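You operate a simulated robot arm through the tools that you are given. There is no shell and no other tool. Be economical: measure what you need, move in short steps, check, and stop when the job is done.

You run a simulated robot arm. Do the job below in one go: nothing can be reset, and whatever is moved stays where it is left.

## Task
Fetch the brown jar from the top of the tun bench and set it on top of the grey box on the inside of the packer drawer. Then press the zero button two times. Then open the lamp desk drawer, take the white lamp from the inside of the lamp desk drawer and put it on the wide end of the red pedestal, then shut the drawer. Then stack the 32 box from the back corner of the long bench on top of the 25 box. Then fetch the red box marked "cups" from the back corner of the long bench and set it on the top of the long bench. Then shut the left cabinet door. Then fetch the white rest card and set it on the white dish. The order counts. Set down upright: red box, white rest card.

It is judged by the outcome, as a careful person would: the job done as asked, and still so three seconds after it is handed in. It fails if anything else is knocked over, pushed out of place, dropped, spilled or broken.

## Robot
A 6-joint arm with a two-finger gripper on a trunk, on a base that drives. Base frame: it is fixed to the floor where the robot stands at the start and does not move with it; the origin is under the middle of the robot, x ahead of it, y to its left, z up; the surface under the hand at the start is at about z = 720. Readings come in mm, rad, newtons and seconds.
Its first joint turns from -2.897 to 2.897 rad. Places, roughly: box [-5250, -2250, 750]; brown jar [500, 0, 750]; grey box [-1750, -2250, 1000]; lamp desk drawer [-5100, 4900, 700]; left cabinet door [-2100, -1800, 1000]; red box [-5500, -2250, 750]; top of the long bench [-6000, -1900, 800]; white dish (15x15x3 cm) [500, 200, 700]; white lamp (3x3x4 cm) [-5200, 4900, 700]; white rest card [500, 250, 750]; wide end of the red pedestal [-5800, 5300, 900]; zero button [-3100, 2900, 500]. Payload 1.71 kg.
Tool frame: the origin (TCP) lies between the finger pads and is the grasp point; the fingertips stand 20 mm ahead of it; z points along the fingers, y is the line along which they close. Largest opening 96 mm; the body of the gripper starts 113 mm behind the TCP.
Orientation is told as [roll, pitch, yaw] about the base's x, y, z axes, in that order, counted from this pose: with the fingers straight down and closing along the base's y, the tool's x points along the base's -x, its y along +y and its z along -z.

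## Interface
- The arm moves only by the tool move_arm. Its argument "rows" is a list that holds one entry, the list of rows, each a list of 7 numbers: the shift along the base's x, y, z in mm, then the turn, a rotation vector about the base's x, y, z in rad, then the closure in counts, from 0 (fully open) to 255 (shut). In form: [[[dx, dy, dz, ax, ay, az, fingers], ...]]. A call has 1 to 12 rows; each row is the pose to reach, as a shift and turn from the pose commanded when the call began. A row lasts 0.2 s, in which the tool goes at most 50 mm and 0.15 rad; a call with a longer step from one row to the next is refused whole, and so is a gripper value outside its range. A pose out of reach is approached as far as the arm can. The call stops where the force on the tool passes 40 N (or 10 N more than at its start, if that is more) or the arm is blocked; 0.2 s more then pass. The fingers move at their own pace (about 45 mm/s each) and stop on an object; they squeeze with about 30 N. The grip force told is the motor's: it shows also when the fingers shut on nothing. Time passes only in rows, and 0.2 s behind the last, so rows that repeat a pose let the fingers close. It gives the time, the measured TCP pose, the force on the tool (base axes), the opening and the grip force at its end, in the units of the frame above (readings bear some noise), with the torque about the TCP (base axes, N m) and any sound that the robot's microphone picked up, and new pictures: "show" is both (left out), scene, wrist or none.
- Cameras (640 x 400 px; columns grow to the right, rows downward): "scene" is now at [70.2, 204.5, 1511]; the picture's right is [-0.08, -1.00, 0.00], its down [-0.80, 0.07, -0.60] and it looks along [0.60, -0.05, -0.80] (base axes); focal length 296 px, centre (320, 200). "wrist" rides on the gripper at [66, 14, -145] in the tool frame; the picture's right is [-0.21, 0.98, 0.00], its down [-0.88, -0.18, -0.45] and it looks along [-0.44, -0.09, 0.90] (tool axes); focal length 275 px, centre (320, 200). There is no depth. A picture from a camera that has moved, and an enlarged one, comes with that camera's place and axes in the base frame and with its lens.
- move_column(by): slides the trunk up (or, below 0, down) by that many mm; the arm and the scene camera ride with it, the base frame stays. It gives what a move gives, with no picture.
- roll_base(legs): drives the robot by 1 to 6 legs, each [ahead, turn to the left] in mm and rad, along the robot's own axes; the way and the turn of a leg run together, so that a leg with both is an arc; at most 1500 mm and 3.142 rad a leg. The arm and the cameras ride along, it lands a little off, and it stops where it bumps. It gives what a move gives, and a new picture of the scene camera.
- aim_head(pan, tilt): turns the head with the scene camera to pan (to the left, within 2.496 rad either way) and tilt (down, from -0.506 to 1.204), counted from straight ahead of the robot. It gives what a move gives, and a new picture of the scene camera.
- zoom(camera, box): a new picture of the part [left, top, right, bottom] of that camera's present view, enlarged. It takes no simulated time.
- job_done(): hands the job in; it is judged then, once.

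Work in short steps. Places have to be worked out from the pictures, the camera data and where the tool is seen: move nearer, look again, correct. Check each grasp and each placing, and mend what went wrong. You have 207 turns and 260 pictures in all, those below and enlarged ones among them. Open the gripper and draw the arm clear of the work before you hand the job in, unless the task says otherwise; then end with one line.

The tools are called after "Emit:" as name(argument=value, ...) on one line, values as JSON. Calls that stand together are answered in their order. move_arm: Moves the arm, as the interface text tells. Its arguments: {"type":"object","properties":{"rows":{"type":"array","items":{"type":"array","items":{"type":"array","items":{"type":"number"}}}},"show":{"type":"string","enum":["both","scene","wrist","none"]}},"required":["rows"]} The other tools are called the same way: move_column (by) slides the trunk up or down; roll_base (legs) drives the base; aim_head (pan, tilt) turns the head that bears the scene camera; zoom (camera, box) takes an enlarged picture of a part of a camera's view; job_done () hands the job in.

At the start:

```text
time_s: 0.0
tcp_pos: [525.4, 298.2, 1063.9]
ee_rot: [0.0, 0.002, 0.0]
ft_force: [1.0, -0.8, 0.3]
ft_torque: [-0.01, 0.0, 0.01]
gripper_width: 96.1
gripper_force: 0.0
trunk travel left (down, up): [-125.0, 265.0]
robot x, y, heading: [1.2, 1.5, -0.004]
head pan, tilt: [-0.084, 0.911]
```

scene: 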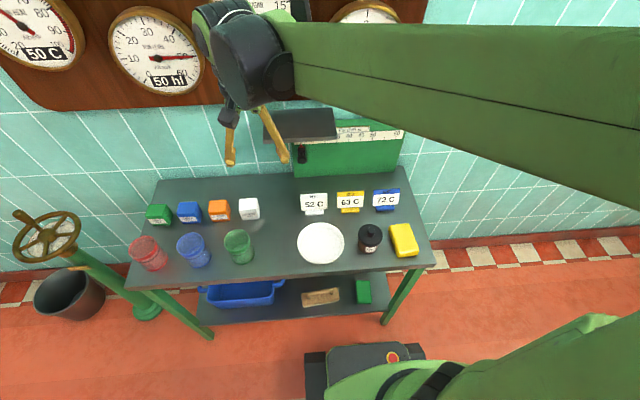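
wrist: 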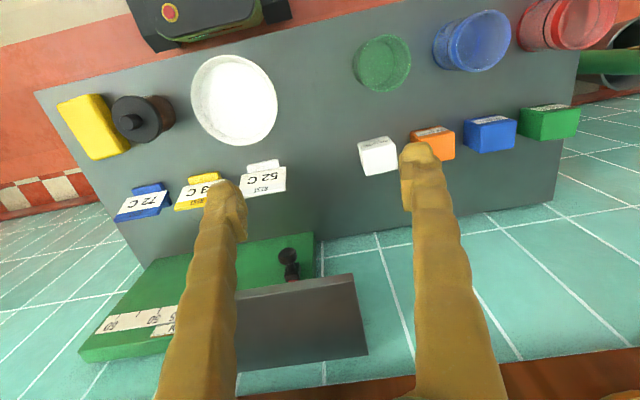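

The jar shows near scene pixel (370,240), roughly [480,25,755] in the base frame. I zoom in to see it and its surroundings.

Emit:
zoom(camera="scene", box=[280, 170, 440, 270])

Emit:
zoom(camera="wrist", box=[40, 50, 300, 212])

```text
4.00 times, centred on (360, 220) of scene
camera zoom: at [70.2, 204.5, 1511.0], right [-0.08, -1.0, 0.0], down [-0.8, 0.07, -0.6], along [0.6, -0.05, -0.8], focal length 1183 px, centre (160, 120)
```

zoom: 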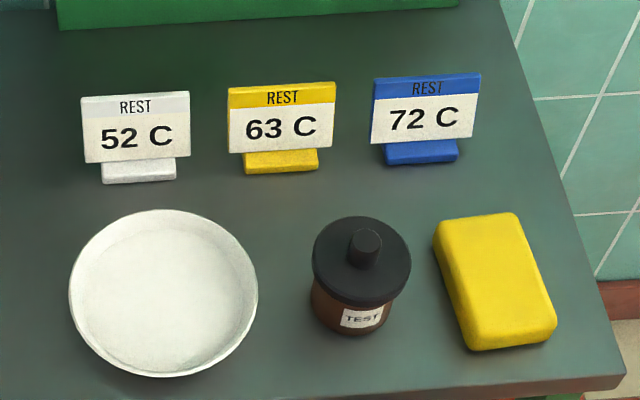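

```text
2.46 times, centred on (170, 131) of wrist
camera zoom: at [462.2, 312.8, 1205.6], right [0.21, 0.98, 0.0], down [0.88, -0.18, 0.44], along [0.43, -0.09, -0.9], focal length 678 px, centre (689, 370)
```

zoom: 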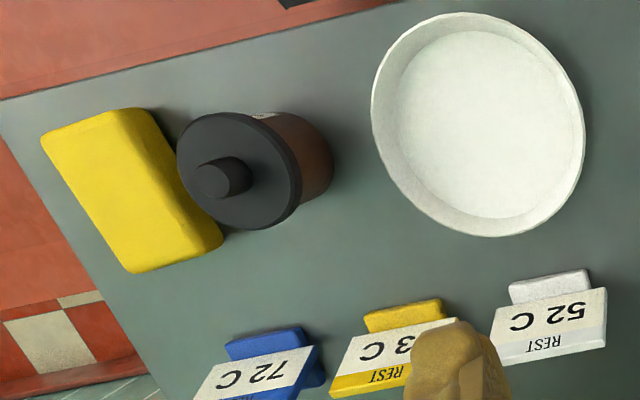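

The jar is about 58 mm wide at the body with a 68 mm lid and stands close to the sponge. So I'll close along x: turn the tool 90° while moving over it.

Emit:
move_arm(rows=[[[-4, -25, -14, 0, 0, 0.1428, 0], [-7, -50, -27, 0, 0, 0.2856, 0], [-11, -74, -41, 0, 0, 0.4284, 0], [-14, -99, -54, 0, 0, 0.5712, 0], [-18, -124, -68, 0, 0, 0.714, 0], [-21, -149, -82, 0, 0, 0.8568, 0], [-25, -173, -95, 0, 0, 0.9996, 0], [-28, -198, -109, 0, 0, 1.1424, 0], [-32, -223, -123, 0, 0, 1.2852, 0], [-35, -248, -136, 0, 0, 1.428, 0], [-39, -272, -150, 0, 0, 1.5708, 0], [-39, -272, -150, 0, 0, 1.5708, 0]]])

```text
time_s: 2.6
tcp_pos: [472.8, 26.6, 921.4]
ee_rot: [0.002, -0.014, 1.573]
ft_force: [0.3, -0.3, 0.8]
ft_torque: [0.02, 0.0, -0.02]
gripper_width: 95.9
gripper_force: 0.1
trunk travel left (down, up): [-125.0, 265.0]
robot x, y, heading: [2.9, 2.3, 0.002]
head pan, tilt: [-0.084, 0.911]
camera scene: at [70.1, 204.4, 1511.0], right [-0.08, -1.0, 0.0], down [-0.8, 0.07, -0.6], along [0.6, -0.05, -0.8], focal length 296 px, centre (320, 200)
camera wrist: at [460.1, -40.8, 1062.3], right [-0.98, 0.2, 0.0], down [0.18, 0.87, 0.46], along [0.09, 0.45, -0.89], focal length 275 px, centre (320, 200)
```

scene: 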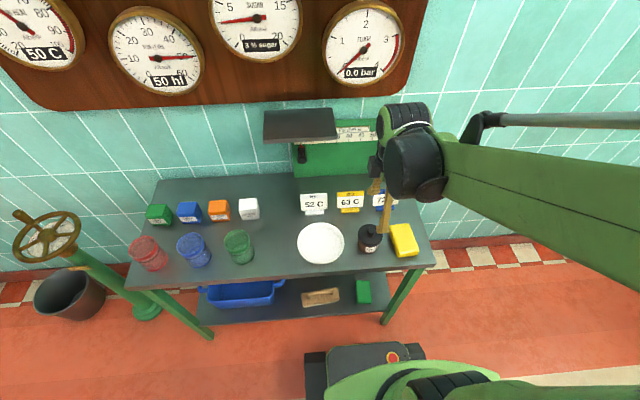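
wrist: 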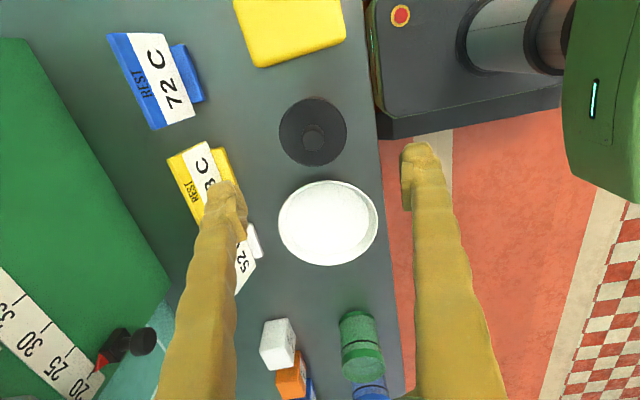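

The tool is turned. Both views put the jar at about [482,25]. I go down to about z=850 and check again.

Emit:
move_arm(rows=[[[-2, 0, -32, 0, 0, 0, 0], [-3, -1, -64, 0, 0, 0, 0], [-3, -1, -64, 0, 0, 0, 0], [-3, -1, -64, 0, 0, 0, 0]]])

```text
time_s: 3.6
tcp_pos: [468.0, 24.1, 856.0]
ee_rot: [0.002, -0.015, 1.571]
ft_force: [0.1, 0.7, 0.2]
ft_torque: [-0.04, 0.01, 0.01]
gripper_width: 95.6
gripper_force: 0.1
trunk travel left (down, up): [-125.0, 265.0]
robot x, y, heading: [-0.7, -2.4, 0.002]
head pan, tilt: [-0.084, 0.911]
camera scene: at [70.2, 204.5, 1511.0], right [-0.08, -1.0, 0.0], down [-0.8, 0.07, -0.6], along [0.6, -0.05, -0.8], focal length 296 px, centre (320, 200)
camera wrist: at [455.5, -42.5, 998.2], right [-0.98, 0.21, 0.0], down [0.18, 0.87, 0.46], along [0.09, 0.45, -0.89], focal length 275 px, centre (320, 200)
```

scene: 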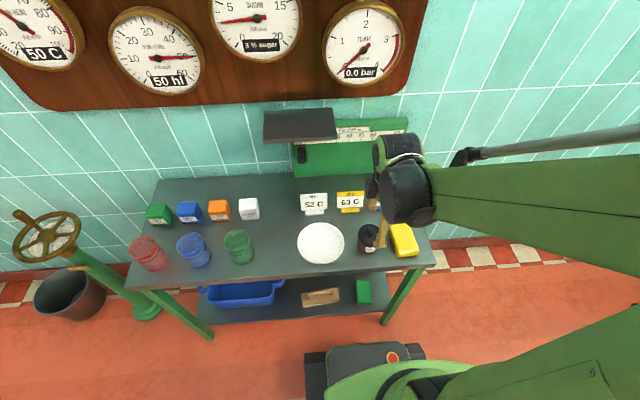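
wrist: 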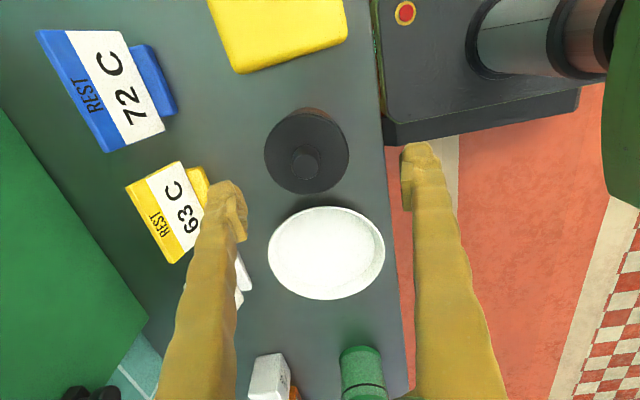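

The measured pose sits about 12 mm short in x of the jar's centre, about [480,27]. I correct it and go part of the way down, with the fingers just above the lid.

Emit:
move_arm(rows=[[[7, 2, -10, 0, 0, 0, 0], [13, 3, -25, 0, 0, 0, 0], [13, 3, -40, 0, 0, 0, 0], [13, 3, -40, 0, 0, 0, 0], [13, 3, -40, 0, 0, 0, 0]]])

```text
time_s: 4.8
tcp_pos: [481.9, 27.8, 816.2]
ee_rot: [0.002, -0.013, 1.571]
ft_force: [0.5, -1.1, 0.2]
ft_torque: [0.0, 0.03, 0.04]
gripper_width: 96.0
gripper_force: 0.0
trunk travel left (down, up): [-125.0, 265.0]
robot x, y, heading: [0.9, 2.1, -0.004]
head pan, tilt: [-0.084, 0.911]
camera scene: at [70.2, 204.5, 1511.0], right [-0.08, -1.0, 0.0], down [-0.8, 0.07, -0.6], along [0.6, -0.05, -0.8], focal length 296 px, centre (320, 200)
camera wrist: at [468.4, -39.7, 957.9], right [-0.98, 0.21, 0.0], down [0.18, 0.87, 0.46], along [0.09, 0.45, -0.89], focal length 275 px, centre (320, 200)
```

scene: 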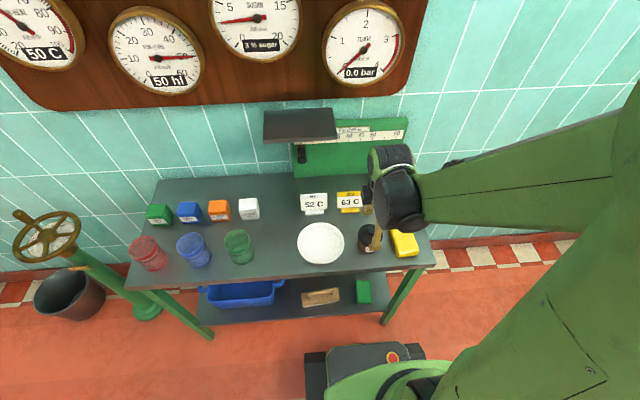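
wrist: 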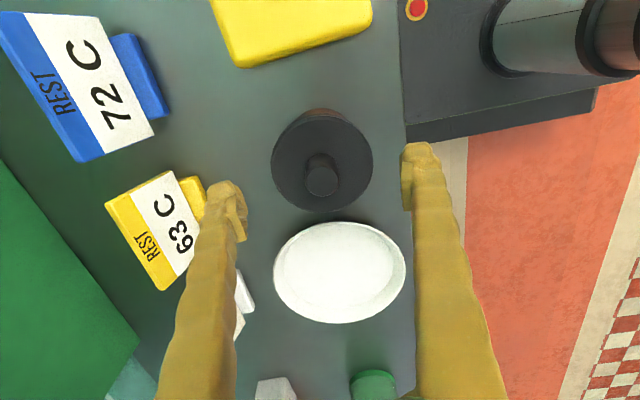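

The fingers straddle the jar evenly. Going down to z≈743 and closing on the body.

Emit:
move_arm(rows=[[[-1, -2, -25, 0, 0, 0, 0], [-1, -3, -50, 0, 0, 0, 0], [-1, -3, -73, 0, 0, 0, 0], [-1, -3, -73, 0, 0, 0, 0], [-1, -3, -73, 0, 0, 0, 255], [-1, -3, -73, 0, 0, 0, 255], [-1, -3, -73, 0, 0, 0, 255], [-1, -3, -73, 0, 0, 0, 255]]])

```text
time_s: 6.6
tcp_pos: [479.8, 24.9, 744.2]
ee_rot: [0.002, -0.014, 1.571]
ft_force: [-0.3, -0.2, 5.9]
ft_torque: [0.02, 0.02, 0.01]
gripper_width: 65.5
gripper_force: 30.5
trunk travel left (down, up): [-125.0, 265.0]
robot x, y, heading: [1.8, -0.5, -0.001]
head pan, tilt: [-0.084, 0.911]
camera scene: at [69.9, 204.5, 1511.1], right [-0.08, -1.0, 0.0], down [-0.8, 0.07, -0.6], along [0.6, -0.05, -0.8], focal length 296 px, centre (320, 200)
camera wrist: at [467.0, -41.3, 886.3], right [-0.98, 0.21, 0.0], down [0.18, 0.87, 0.46], along [0.09, 0.45, -0.89], focal length 275 px, centre (320, 200)
```

scene: 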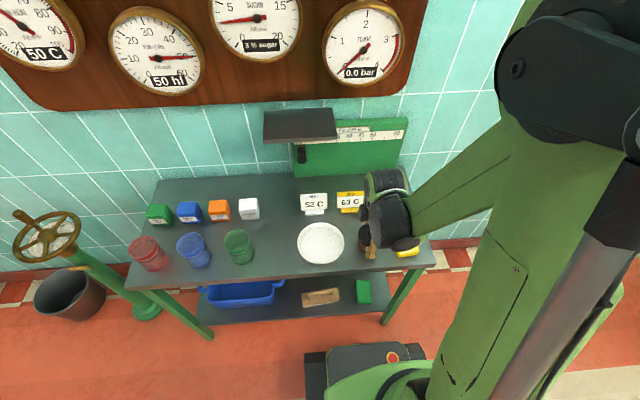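
wrist: 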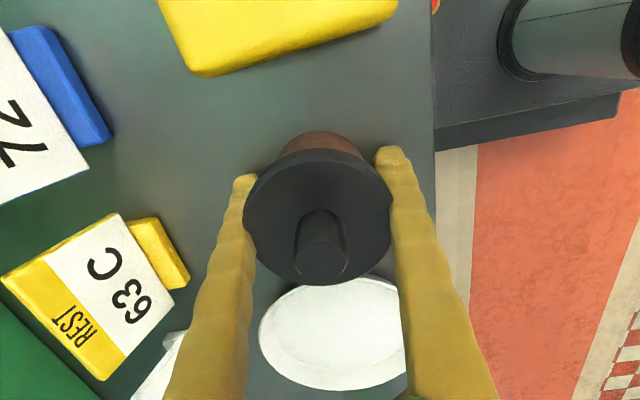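

It's gripped at 65.5 mm with 30 N. I lift a little to see whether the whole jar comes along.

Emit:
move_arm(rows=[[[0, 0, 15, 0, 0, 0, 255], [0, 0, 40, 0, 0, 0, 255], [0, 0, 40, 0, 0, 0, 255]]])

Emit:
zoom(camera="scene", box=[320, 180, 440, 280])

```text
time_s: 7.4
tcp_pos: [481.8, 24.1, 784.6]
ee_rot: [0.0, -0.013, 1.571]
ft_force: [-0.6, 0.3, -0.6]
ft_torque: [-0.01, -0.05, -0.01]
gripper_width: 65.3
gripper_force: 29.6
trunk travel left (down, up): [-125.0, 265.0]
robot x, y, heading: [3.7, 2.2, 0.0]
head pan, tilt: [-0.084, 0.911]
camera scene: at [69.9, 204.5, 1511.0], right [-0.08, -1.0, 0.0], down [-0.8, 0.07, -0.6], along [0.6, -0.05, -0.8], focal length 296 px, centre (320, 200)
camera wrist: at [468.8, -41.9, 925.6], right [-0.98, 0.21, 0.0], down [0.18, 0.87, 0.46], along [0.09, 0.45, -0.89], focal length 275 px, centre (320, 200)
```

scene: 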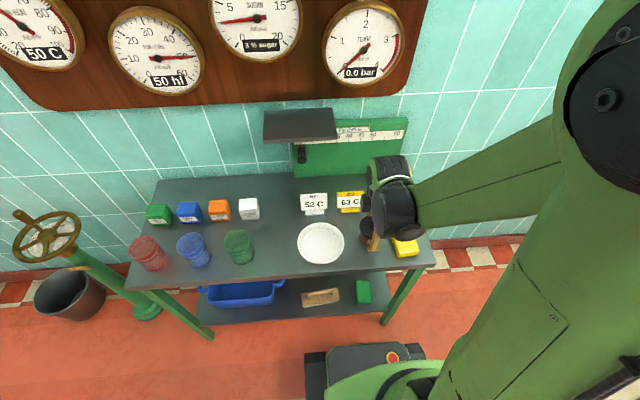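
wrist: 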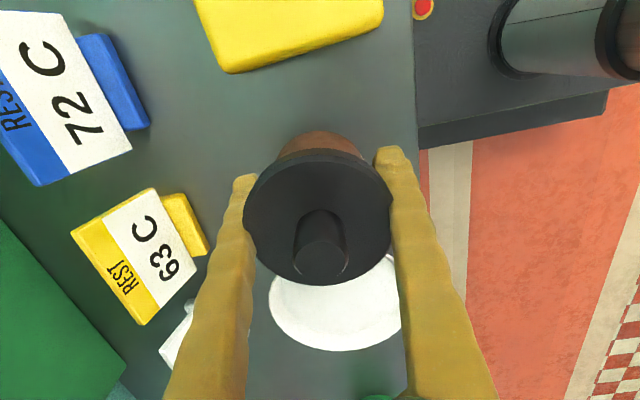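

```text
4.00 times, centred on (380, 230) of scene
camera zoom: at [69.9, 204.5, 1511.0], right [-0.08, -1.0, 0.0], down [-0.8, 0.07, -0.6], along [0.6, -0.05, -0.8], focal length 1183 px, centre (80, 80)
```

zoom: 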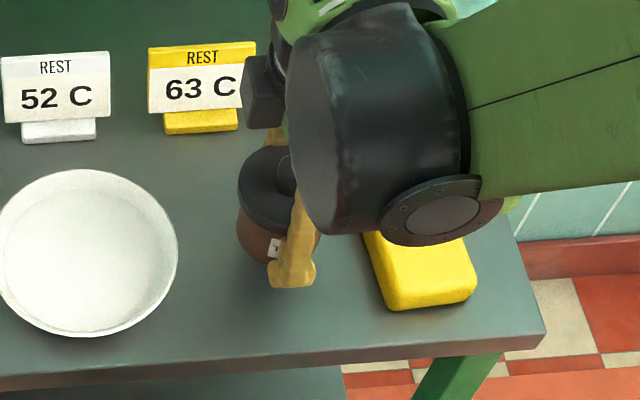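

The whole jar is lifted. I raise and tuck the arm, then look around towards the packer (behind right).

Emit:
move_arm(rows=[[[0, 0, 50, 0, 0, 0, 255], [0, 0, 100, 0, 0, 0, 255], [0, 0, 150, 0, 0, 0, 255], [-30, 0, 190, 0, 0, 0, 255], [-70, 0, 220, 0, 0, 0, 255], [-110, 0, 240, 0, 0, 0, 255], [-150, 0, 240, 0, 0, 0, 255], [-150, 0, 240, 0, 0, 0, 255]]], show="none")

Emit:
aim_head(pan=-2.2, tilt=0.35)

Emit:
aim_head(pan=2.4, tilt=0.35)

```text
time_s: 9.2
tcp_pos: [329.3, 25.1, 1025.7]
ee_rot: [0.0, -0.015, 1.571]
ft_force: [0.1, 0.6, 0.1]
ft_torque: [0.0, 0.03, 0.02]
gripper_width: 65.7
gripper_force: 30.1
trunk travel left (down, up): [-125.0, 265.0]
robot x, y, heading: [2.1, -2.3, 0.004]
head pan, tilt: [-0.084, 0.911]
```

```text
time_s: 11.2
tcp_pos: [332.1, 25.4, 1025.2]
ee_rot: [0.002, -0.014, 1.57]
ft_force: [0.0, 0.5, -0.9]
ft_torque: [0.01, 0.0, 0.01]
gripper_width: 65.7
gripper_force: 29.7
trunk travel left (down, up): [-125.0, 265.0]
robot x, y, heading: [1.0, -1.0, -0.004]
head pan, tilt: [-2.201, 0.351]
camera scene: at [-58.9, 135.5, 1561.3], right [-0.81, 0.59, 0.01], down [0.19, 0.28, -0.94], along [-0.56, -0.76, -0.34], focal length 296 px, centre (320, 200)
```

scene: 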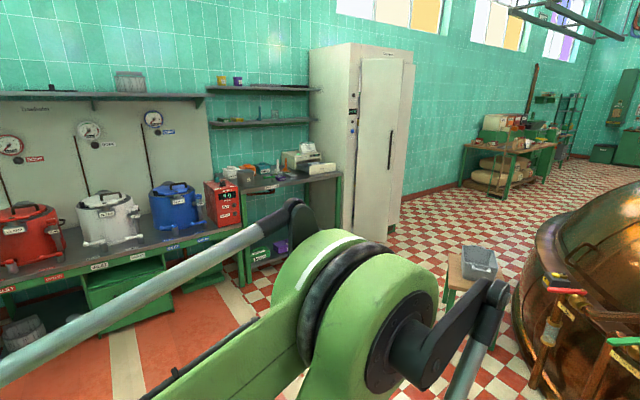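

```text
time_s: 14.9
tcp_pos: [331.7, 25.9, 1024.4]
ee_rot: [0.001, -0.015, 1.571]
ft_force: [0.2, -0.1, -0.8]
ft_torque: [0.0, 0.01, 0.01]
gripper_width: 65.4
gripper_force: 30.3
trunk travel left (down, up): [-125.0, 265.0]
robot x, y, heading: [0.1, 2.0, 0.002]
head pan, tilt: [2.4, 0.351]
camera scene: at [-72.6, 273.7, 1561.6], right [0.68, 0.74, -0.01], down [0.24, -0.23, -0.94], along [-0.7, 0.63, -0.33], focal length 296 px, centre (320, 200)
```

scene: 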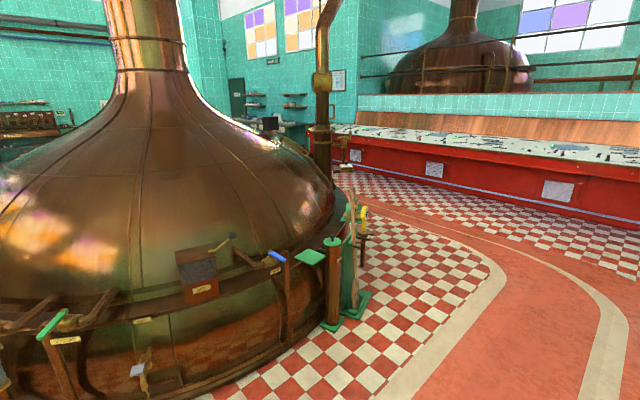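

Packer bench with items next to a tall white cabinet. I aim back there and zoom.

Emit:
aim_head(pan=-2.2, tilt=0.4)

Emit:
zoom(camera="scene", box=[200, 30, 440, 180])

Emit:
zoom(camera="scene", box=[200, 120, 360, 260])

```text
time_s: 18.6
tcp_pos: [331.6, 24.7, 1025.0]
ee_rot: [0.003, -0.014, 1.571]
ft_force: [-0.2, 0.3, -0.1]
ft_torque: [0.02, 0.02, -0.03]
gripper_width: 65.3
gripper_force: 30.2
trunk travel left (down, up): [-125.0, 265.0]
robot x, y, heading: [-2.9, 1.0, 0.0]
head pan, tilt: [-2.201, 0.4]
camera scene: at [-58.6, 135.9, 1556.8], right [-0.81, 0.59, 0.01], down [0.21, 0.31, -0.92], along [-0.55, -0.74, -0.38], focal length 296 px, centre (320, 200)
```

scene: 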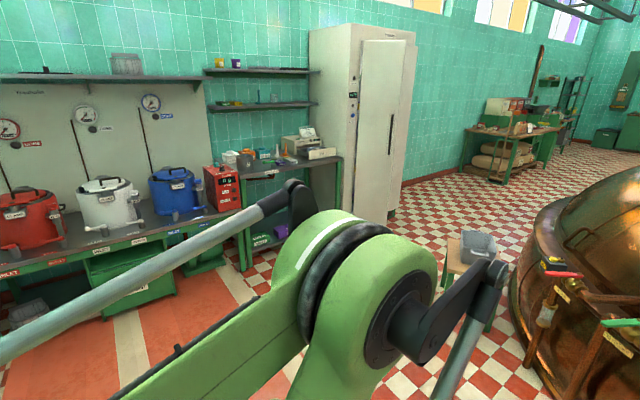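

```text
2.67 times, centred on (320, 105) of scene
camera zoom: at [-58.6, 135.9, 1556.8], right [-0.81, 0.59, 0.01], down [0.21, 0.31, -0.92], along [-0.55, -0.74, -0.38], focal length 789 px, centre (320, 453)
```

zoom: 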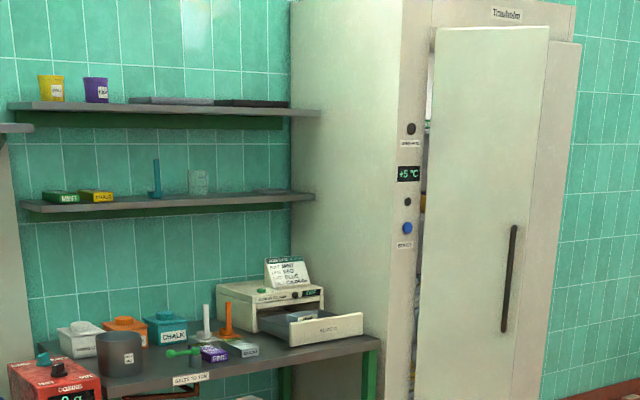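

```text
2.86 times, centred on (280, 190) of scene
camera zoom: at [-58.6, 135.9, 1556.8], right [-0.81, 0.59, 0.01], down [0.21, 0.31, -0.92], along [-0.55, -0.74, -0.38], focal length 845 px, centre (434, 229)
```

zoom: 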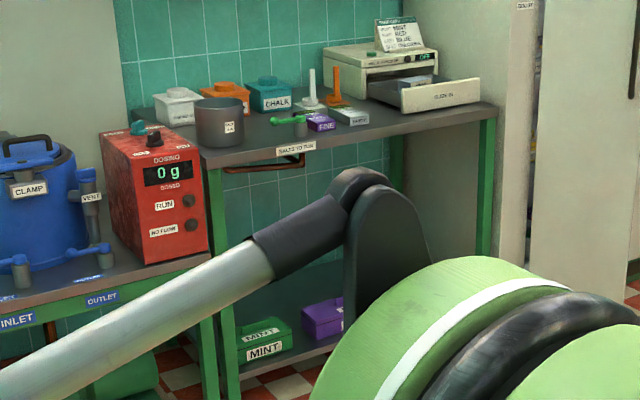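

Packer is a small machine with an open drawer on the bench at the y≈-2250 wall. I back up, turn and drive to about (-1600,-1450), then face the bench.

Emit:
roll_base(legs=[[-300, 0], [0, -2.302], [1000, 0], [900, 0], [0, 0.731]])

Emit:
aim_head(pan=-0.1, tilt=0.6)

```text
time_s: 45.3
tcp_pos: [-1499.1, -1789.0, 1029.5]
ee_rot: [-0.014, -0.014, 0.053]
ft_force: [0.2, -0.7, -0.9]
ft_torque: [0.06, -0.02, 0.02]
gripper_width: 65.5
gripper_force: 30.1
trunk travel left (down, up): [-125.0, 265.0]
robot x, y, heading: [-1538.4, -1475.7, -1.516]
head pan, tilt: [-2.201, 0.4]
camera scene: at [-1409.4, -1359.6, 1554.3], right [0.55, 0.84, -0.01], down [0.33, -0.23, -0.92], along [-0.77, 0.5, -0.4], focal length 296 px, centre (320, 200)
```

scene: 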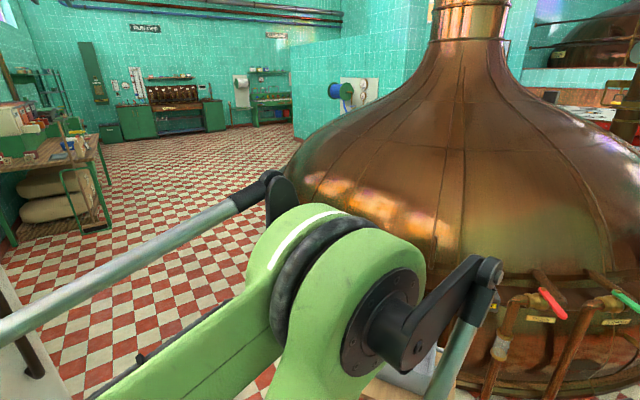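

```text
time_s: 47.3
tcp_pos: [-1498.8, -1789.8, 1029.5]
ee_rot: [-0.012, -0.013, 0.052]
ft_force: [-0.1, -1.4, -1.2]
ft_torque: [0.14, -0.02, 0.03]
gripper_width: 65.6
gripper_force: 29.8
trunk travel left (down, up): [-125.0, 265.0]
robot x, y, heading: [-1536.0, -1472.4, -1.52]
head pan, tilt: [-0.099, 0.6]
camera scene: at [-1335.9, -1501.7, 1538.1], right [-1.0, 0.05, 0.0], down [0.03, 0.55, -0.83], along [-0.04, -0.83, -0.55], focal length 296 px, centre (320, 200)
```

scene: 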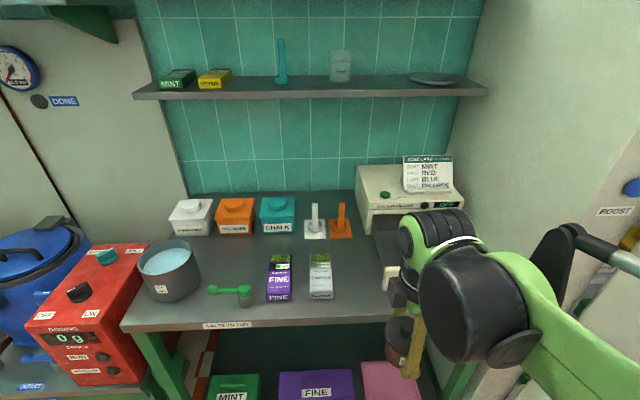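

I need to see the drawer; take the wrist picture while moving the arm slightly back and up out of the view.

Emit:
move_arm(rows=[[[50, 0, 20, 0, 0, 0, 255], [100, 0, 40, 0, 0, 0, 255], [150, 0, 60, 0, 0, 0, 255], [200, 0, 80, 0, 0, 0, 255], [250, 0, 100, 0, 0, 0, 255], [250, 0, 100, 0, 0, 0, 255]]])

Emit:
zoom(camera="scene", box=[320, 130, 520, 330])

```text
refused: row 1 steps farther than a row can; nothing moved
```

```text
2.00 times, centred on (420, 230) of scene
camera zoom: at [-1335.9, -1501.7, 1538.1], right [-1.0, 0.05, 0.0], down [0.03, 0.55, -0.83], along [-0.04, -0.83, -0.55], focal length 592 px, centre (120, 140)
```

zoom: 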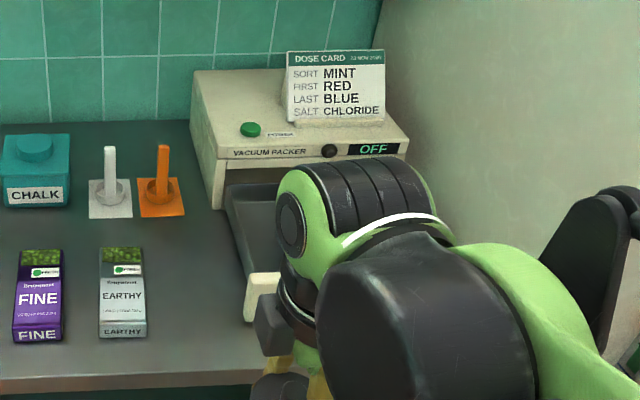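

The step was slightly too long. I retry with shorter steps.

Emit:
move_arm(rows=[[[45, 0, 15, 0, 0, 0, 255], [90, 0, 30, 0, 0, 0, 255], [135, 0, 45, 0, 0, 0, 255], [180, 0, 60, 0, 0, 0, 255], [225, 0, 75, 0, 0, 0, 255], [225, 0, 75, 0, 0, 0, 255]]])

Emit:
zoom(camera="scene", box=[330, 150, 490, 310])

```text
time_s: 48.7
tcp_pos: [-1274.4, -1811.8, 1099.3]
ee_rot: [0.007, -0.014, 0.051]
ft_force: [-0.2, 0.1, 0.0]
ft_torque: [-0.07, 0.06, 0.03]
gripper_width: 65.5
gripper_force: 30.3
trunk travel left (down, up): [-125.0, 265.0]
robot x, y, heading: [-1545.7, -1473.4, -1.521]
head pan, tilt: [-0.099, 0.6]
camera scene: at [-1333.2, -1546.9, 1536.2], right [-1.0, 0.05, 0.0], down [0.03, 0.58, -0.82], along [-0.04, -0.81, -0.58], focal length 296 px, centre (320, 200)
camera wrist: at [-1341.3, -1801.6, 1240.6], right [0.16, 0.99, 0.01], down [0.88, -0.14, 0.46], along [0.45, -0.06, -0.89], focal length 275 px, centre (320, 200)
```

scene: 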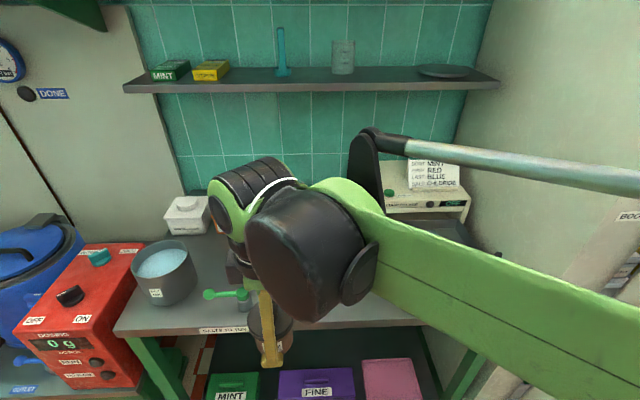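
wrist: 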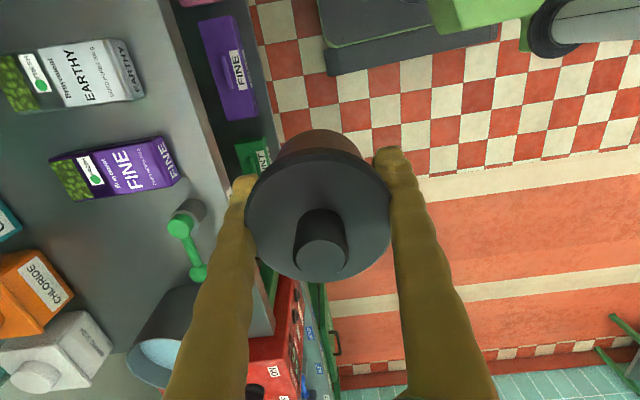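

```text
2.50 times, centred on (410, 230) of scene
camera zoom: at [-1333.2, -1546.9, 1536.2], right [-1.0, 0.05, 0.0], down [0.03, 0.58, -0.82], along [-0.04, -0.81, -0.58], focal length 739 px, centre (95, 125)
```

zoom: 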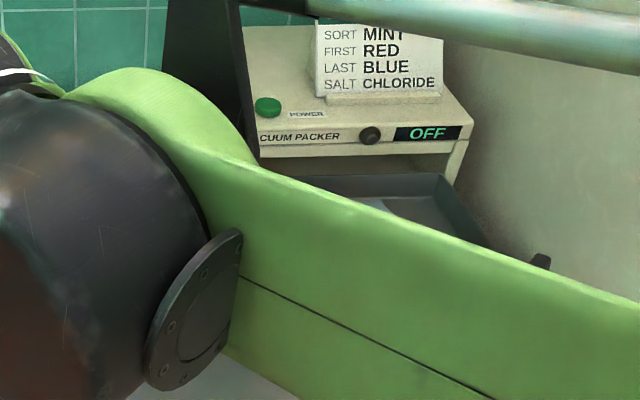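

The arm is in the way of the scene view, so I use the wrist camera: move high over to around [-1670,-2000,1170].

Emit:
move_arm(rows=[[[-30, 0, 10, 0, 0, 0, 255], [-70, -15, 20, 0, 0, 0, 255], [-110, -35, 30, 0, 0, 0, 255], [-150, -55, 40, 0, 0, 0, 255], [-190, -75, 50, 0, 0, 0, 255], [-230, -95, 60, 0, 0, 0, 255], [-270, -115, 70, 0, 0, 0, 255], [-310, -135, 75, 0, 0, 0, 255], [-350, -155, 75, 0, 0, 0, 255], [-390, -170, 75, 0, 0, 0, 255], [-390, -170, 75, 0, 0, 0, 255]]])

```text
time_s: 51.1
tcp_pos: [-1663.1, -1976.6, 1174.5]
ee_rot: [0.004, -0.014, 0.053]
ft_force: [0.6, -0.4, -0.8]
ft_torque: [0.03, 0.0, -0.01]
gripper_width: 65.2
gripper_force: 29.9
trunk travel left (down, up): [-125.0, 265.0]
robot x, y, heading: [-1536.6, -1473.4, -1.519]
head pan, tilt: [-0.099, 0.6]
camera scene: at [-1333.9, -1546.1, 1536.4], right [-1.0, 0.05, 0.0], down [0.03, 0.58, -0.82], along [-0.04, -0.82, -0.58], focal length 296 px, centre (320, 200)
camera wrist: at [-1731.5, -1965.6, 1316.2], right [0.15, 0.99, 0.01], down [0.88, -0.14, 0.46], along [0.45, -0.07, -0.89], focal length 275 px, centre (320, 200)
```

scene: 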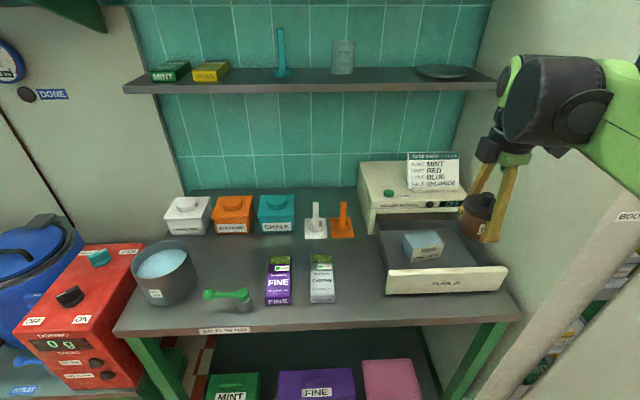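
wrist: 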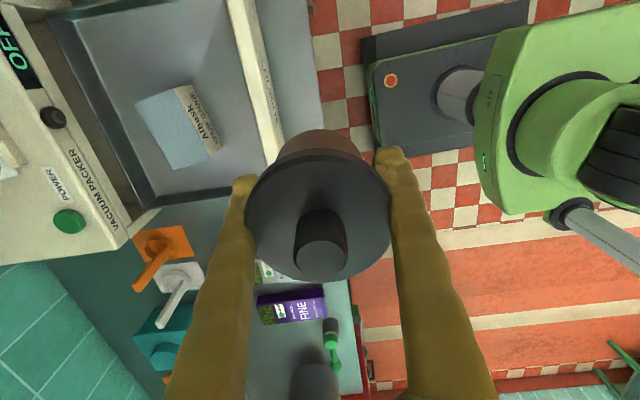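

Emit:
zoom(camera="scene", box=[350, 150, 520, 310])

Emit:
zoom(camera="wrist", box=[40, 0, 300, 220])

```text
2.50 times, centred on (435, 230) of scene
camera zoom: at [-1333.9, -1546.1, 1536.4], right [-1.0, 0.05, 0.0], down [0.03, 0.58, -0.82], along [-0.04, -0.82, -0.58], focal length 739 px, centre (32, 125)
```

zoom: 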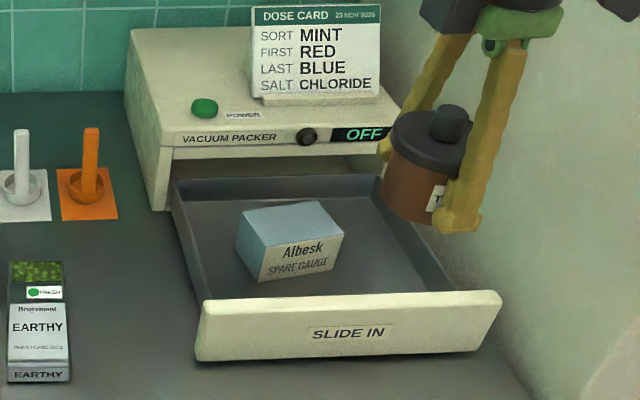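

```text
1.82 times, centred on (170, 110) of wrist
camera zoom: at [-1731.5, -1965.6, 1316.2], right [0.15, 0.99, 0.01], down [0.88, -0.14, 0.46], along [0.45, -0.07, -0.89], focal length 500 px, centre (593, 364)
```

zoom: 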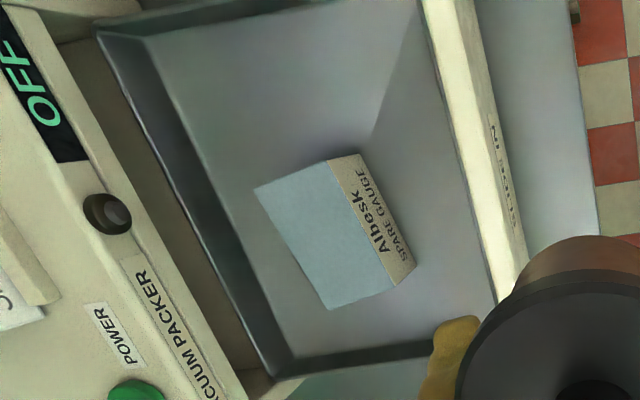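

Triangulating both views: grey box top centre ≈ [-1675,-2183,928], drawer panel top ≈930 at y≈-2065. I move above it, jar bottom well clear.

Emit:
move_arm(rows=[[[-3, -45, 0, 0, 0, 0, 255], [-6, -90, -10, 0, 0, 0, 255], [-9, -130, -40, 0, 0, 0, 255], [-11, -170, -70, 0, 0, 0, 255], [-12, -206, -100, 0, 0, 0, 255], [-12, -206, -130, 0, 0, 0, 255], [-12, -206, -130, 0, 0, 0, 255], [-12, -206, -130, 0, 0, 0, 255]]])

Emit:
zoom(camera="scene", box=[350, 150, 520, 310])

```text
time_s: 52.9
tcp_pos: [-1674.5, -2181.4, 1043.1]
ee_rot: [0.004, -0.014, 0.052]
ft_force: [0.4, -0.6, -0.2]
ft_torque: [-0.02, 0.02, 0.0]
gripper_width: 65.2
gripper_force: 30.4
trunk travel left (down, up): [-125.0, 265.0]
robot x, y, heading: [-1541.1, -1476.8, -1.515]
head pan, tilt: [-0.099, 0.6]
camera scene: at [-1333.7, -1545.9, 1536.4], right [-1.0, 0.05, 0.0], down [0.03, 0.58, -0.82], along [-0.04, -0.82, -0.58], focal length 296 px, centre (320, 200)
camera wrist: at [-1741.0, -2171.1, 1185.3], right [0.15, 0.99, 0.01], down [0.88, -0.14, 0.46], along [0.45, -0.07, -0.89], focal length 275 px, centre (320, 200)
```

scene: 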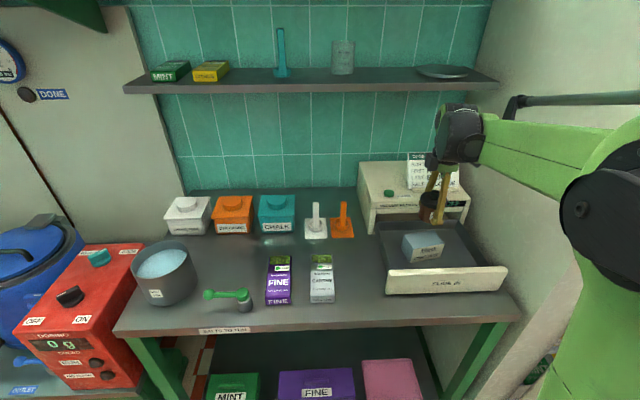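
wrist: 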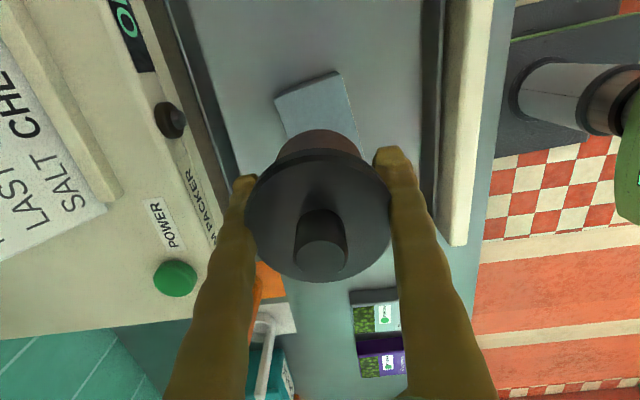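

```text
2.50 times, centred on (435, 230) of scene
camera zoom: at [-1333.7, -1545.9, 1536.4], right [-1.0, 0.05, 0.0], down [0.03, 0.58, -0.82], along [-0.04, -0.82, -0.58], focal length 739 px, centre (32, 125)
```

zoom: 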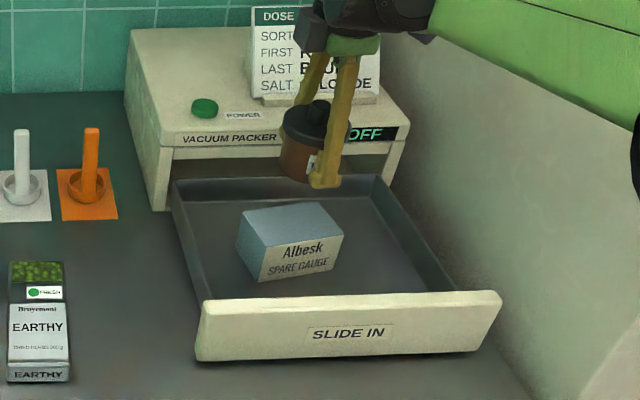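

Jar is over the box centre. Lowering to just above contact.

Emit:
move_arm(rows=[[[0, 0, -30, 0, 0, 0, 255], [0, -1, -60, 0, 0, 0, 255], [-1, -1, -80, 0, 0, 0, 255], [-1, -1, -84, 0, 0, 0, 255], [-1, -1, -86, 0, 0, 0, 255], [-1, -1, -86, 0, 0, 0, 255]]])

Emit:
zoom(camera="scene", box=[380, 190, 480, 290])

```text
time_s: 53.8
tcp_pos: [-1675.9, -2167.0, 975.7]
ee_rot: [-0.018, -0.013, 0.052]
ft_force: [0.2, 0.9, -0.9]
ft_torque: [-0.12, 0.05, 0.02]
gripper_width: 65.5
gripper_force: 29.9
trunk travel left (down, up): [-125.0, 265.0]
robot x, y, heading: [-1544.1, -1476.1, -1.519]
head pan, tilt: [-0.099, 0.6]
stopped in row 4: the force on the tool passed its limit at 49 N (the readings are from after the stop); the commanded pose is now the measured one
camera scene: at [-1333.6, -1540.3, 1536.6], right [-1.0, 0.05, 0.0], down [0.03, 0.57, -0.82], along [-0.04, -0.82, -0.57], focal length 296 px, centre (320, 200)
camera wrist: at [-1743.3, -2152.7, 1117.3], right [0.16, 0.99, -0.01], down [0.88, -0.13, 0.46], along [0.45, -0.08, -0.89], focal length 275 px, centre (320, 200)
```

scene: 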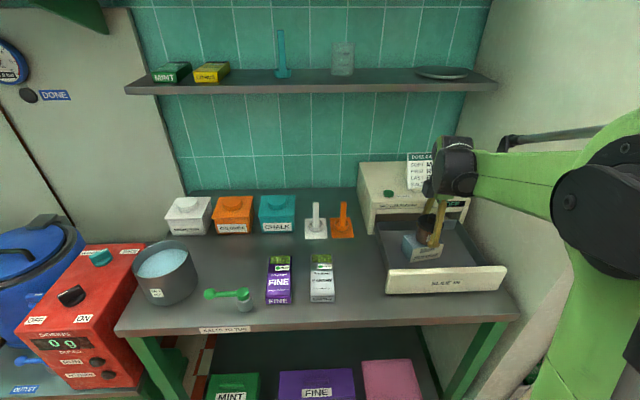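
wrist: 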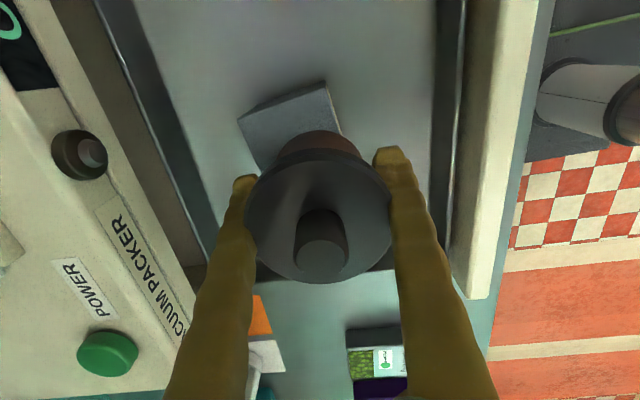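

```text
4.00 times, centred on (430, 240) of scene
camera zoom: at [-1333.6, -1540.3, 1536.6], right [-1.0, 0.05, 0.0], down [0.03, 0.57, -0.82], along [-0.04, -0.82, -0.57], focal length 1183 px, centre (-120, 40)
```

zoom: 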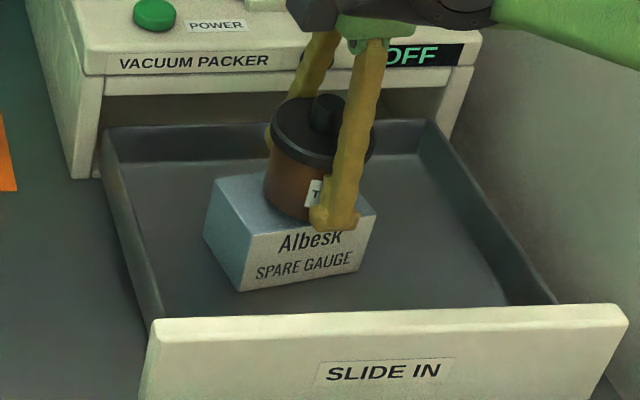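

Stopped at 49 N, and the whole robot seems to have rocked back slightly (camera and tool tilt changed by ~0.02 rad); the box is unmoved and the jar hovers ~20 mm above it. I rise a bit, recentre in y, and read again.

Emit:
move_arm(rows=[[[0, 0, 8, 0, 0, 0, 255], [0, -7, 12, 0, 0, 0, 255], [0, -14, 12, 0, 0, 0, 255], [0, -14, 12, 0, 0, 0, 255], [0, -14, 12, 0, 0, 0, 255]]])

Emit:
zoom(camera="scene", box=[380, 190, 480, 290])

```text
time_s: 55.0
tcp_pos: [-1676.7, -2185.2, 984.5]
ee_rot: [-0.014, -0.014, 0.054]
ft_force: [-0.3, 0.1, -1.5]
ft_torque: [0.0, 0.0, 0.01]
gripper_width: 65.5
gripper_force: 29.7
trunk travel left (down, up): [-125.0, 265.0]
robot x, y, heading: [-1539.3, -1472.9, -1.52]
head pan, tilt: [-0.099, 0.6]
camera scene: at [-1333.7, -1546.0, 1536.4], right [-1.0, 0.05, 0.0], down [0.03, 0.58, -0.82], along [-0.04, -0.82, -0.58], focal length 296 px, centre (320, 200)
camera wrist: at [-1743.5, -2172.0, 1127.0], right [0.16, 0.99, -0.01], down [0.88, -0.13, 0.46], along [0.45, -0.08, -0.89], focal length 275 px, centre (320, 200)
```

scene: 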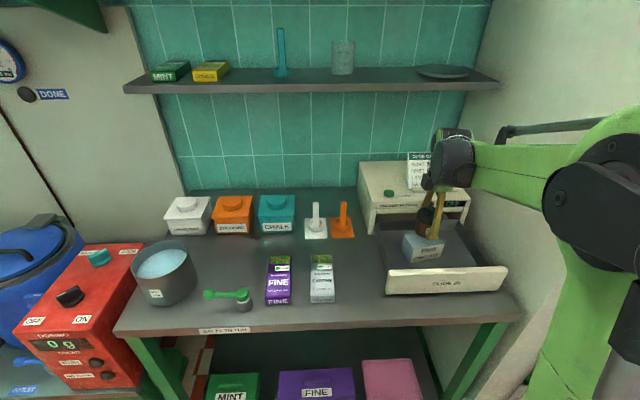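
wrist: 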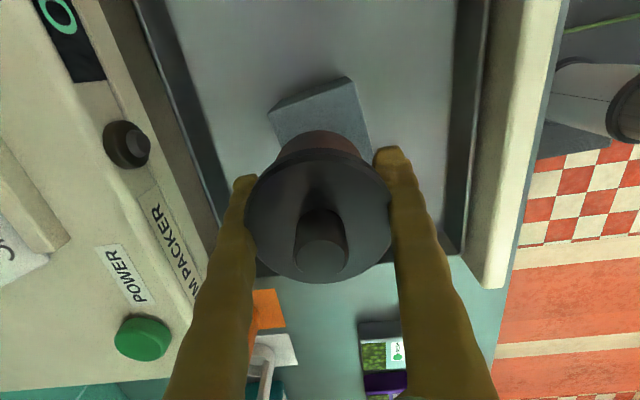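

```text
4.00 times, centred on (430, 240) of scene
camera zoom: at [-1333.7, -1546.0, 1536.4], right [-1.0, 0.05, 0.0], down [0.03, 0.58, -0.82], along [-0.04, -0.82, -0.58], focal length 1183 px, centre (-120, 40)
```

zoom: 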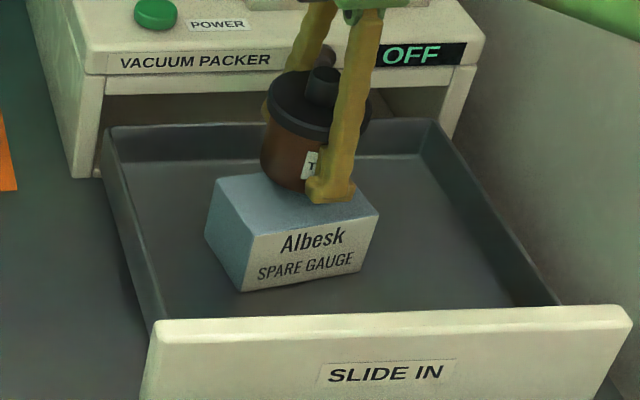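

Back in position, jar 25 mm above the box; box top ≈ 931–935. I take out the slight tilt and lower slowly.

Emit:
move_arm(rows=[[[0, 1, -8, 0.016, 0, 0, 255], [0, 2, -14, 0.016, 0, 0, 255], [0, 2, -19, 0.016, 0, 0, 255], [0, 2, -22, 0.016, 0, 0, 255], [0, 2, -22, 0.016, 0, 0, 255]]], show="none")

Emit:
zoom(camera="scene", box=[380, 190, 480, 290])

```text
time_s: 56.2
tcp_pos: [-1675.8, -2183.5, 963.6]
ee_rot: [0.001, -0.012, 0.053]
ft_force: [-2.5, -7.6, 32.2]
ft_torque: [0.04, 0.04, 0.02]
gripper_width: 65.8
gripper_force: 29.8
trunk travel left (down, up): [-125.0, 265.0]
robot x, y, heading: [-1538.9, -1474.9, -1.518]
head pan, tilt: [-0.099, 0.6]
```

```text
4.00 times, centred on (430, 240) of scene
camera zoom: at [-1333.4, -1544.6, 1536.7], right [-1.0, 0.05, 0.0], down [0.03, 0.58, -0.82], along [-0.04, -0.82, -0.58], focal length 1183 px, centre (-120, 40)
```

zoom: 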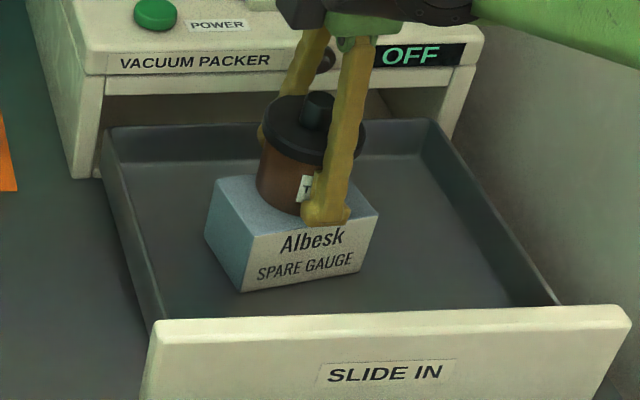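

Contact: 32 N upward, jar sits on the box. I unload slightly and open the fingers.

Emit:
move_arm(rows=[[[0, 0, 2, 0, 0, 0, 255], [0, 0, 2, 0, 0, 0, 20], [0, 0, 2, 0, 0, 0, 20], [0, 0, 2, 0, 0, 0, 20]]])

Emit:
zoom(camera="scene", box=[380, 190, 480, 290])

```text
time_s: 57.2
tcp_pos: [-1675.3, -2182.9, 965.0]
ee_rot: [0.003, -0.013, 0.051]
ft_force: [-0.1, 0.0, 0.5]
ft_torque: [-0.01, 0.02, 0.03]
gripper_width: 88.3
gripper_force: 0.0
trunk travel left (down, up): [-125.0, 265.0]
robot x, y, heading: [-1541.6, -1472.4, -1.519]
head pan, tilt: [-0.099, 0.6]
camera scene: at [-1333.7, -1545.9, 1536.4], right [-1.0, 0.05, 0.0], down [0.03, 0.58, -0.82], along [-0.04, -0.82, -0.58], focal length 296 px, centre (320, 200)
camera wrist: at [-1743.8, -2172.1, 1106.8], right [0.16, 0.99, 0.01], down [0.88, -0.14, 0.46], along [0.45, -0.07, -0.89], focal length 275 px, centre (320, 200)
```

scene: 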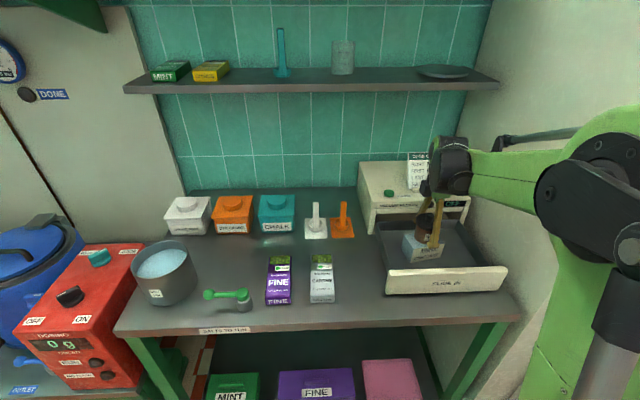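
wrist: 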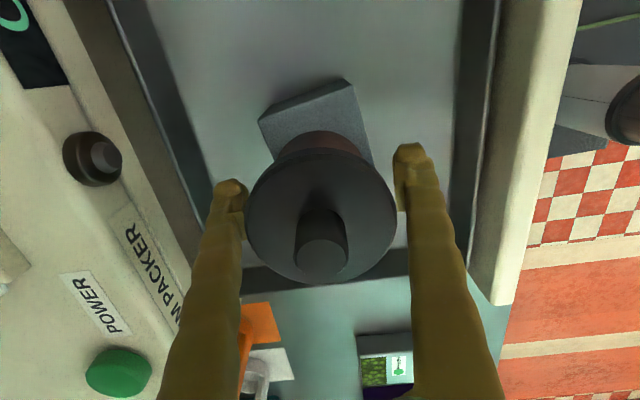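

```text
4.00 times, centred on (430, 240) of scene
camera zoom: at [-1333.7, -1545.9, 1536.4], right [-1.0, 0.05, 0.0], down [0.03, 0.58, -0.82], along [-0.04, -0.82, -0.58], focal length 1183 px, centre (-120, 40)
```

zoom: 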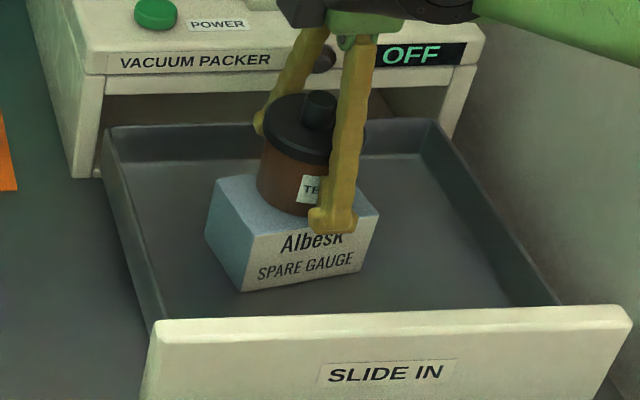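

Released and standing. I raise straight up and retract the arm towards the robot.

Emit:
move_arm(rows=[[[0, 0, 20, 0, 0, 0, 10], [0, 0, 50, 0, 0, 0, 5], [0, 0, 90, 0, 0, 0, 0], [0, 0, 130, 0, 0, 0, 0], [0, 40, 150, 0, 0, 0, 0], [10, 85, 150, 0, 0, 0, 0], [20, 130, 150, 0, 0, 0, 0], [30, 175, 150, 0, 0, 0, 0], [45, 220, 150, 0, 0, 0, 0], [60, 265, 140, 0, 0, 0, 0], [80, 310, 130, 0, 0, 0, 0], [100, 350, 120, 0, 0, 0, 0]]], show="scene")

Emit:
zoom(camera="scene", box=[340, 150, 500, 310])

```text
refused: row 11 steps farther than a row can; nothing moved
```

```text
2.50 times, centred on (420, 230) of scene
camera zoom: at [-1333.7, -1545.9, 1536.4], right [-1.0, 0.05, 0.0], down [0.03, 0.58, -0.82], along [-0.04, -0.82, -0.58], focal length 739 px, centre (70, 125)
```

zoom: 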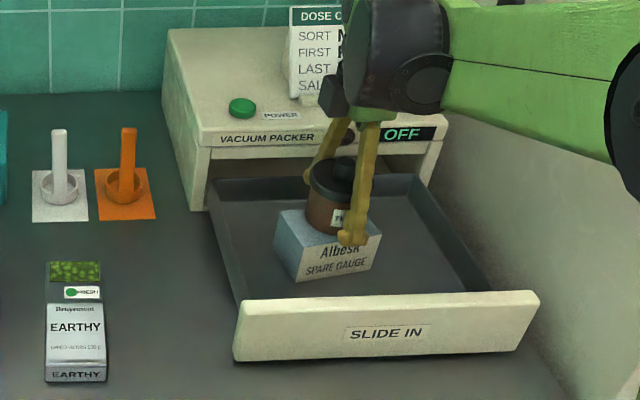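

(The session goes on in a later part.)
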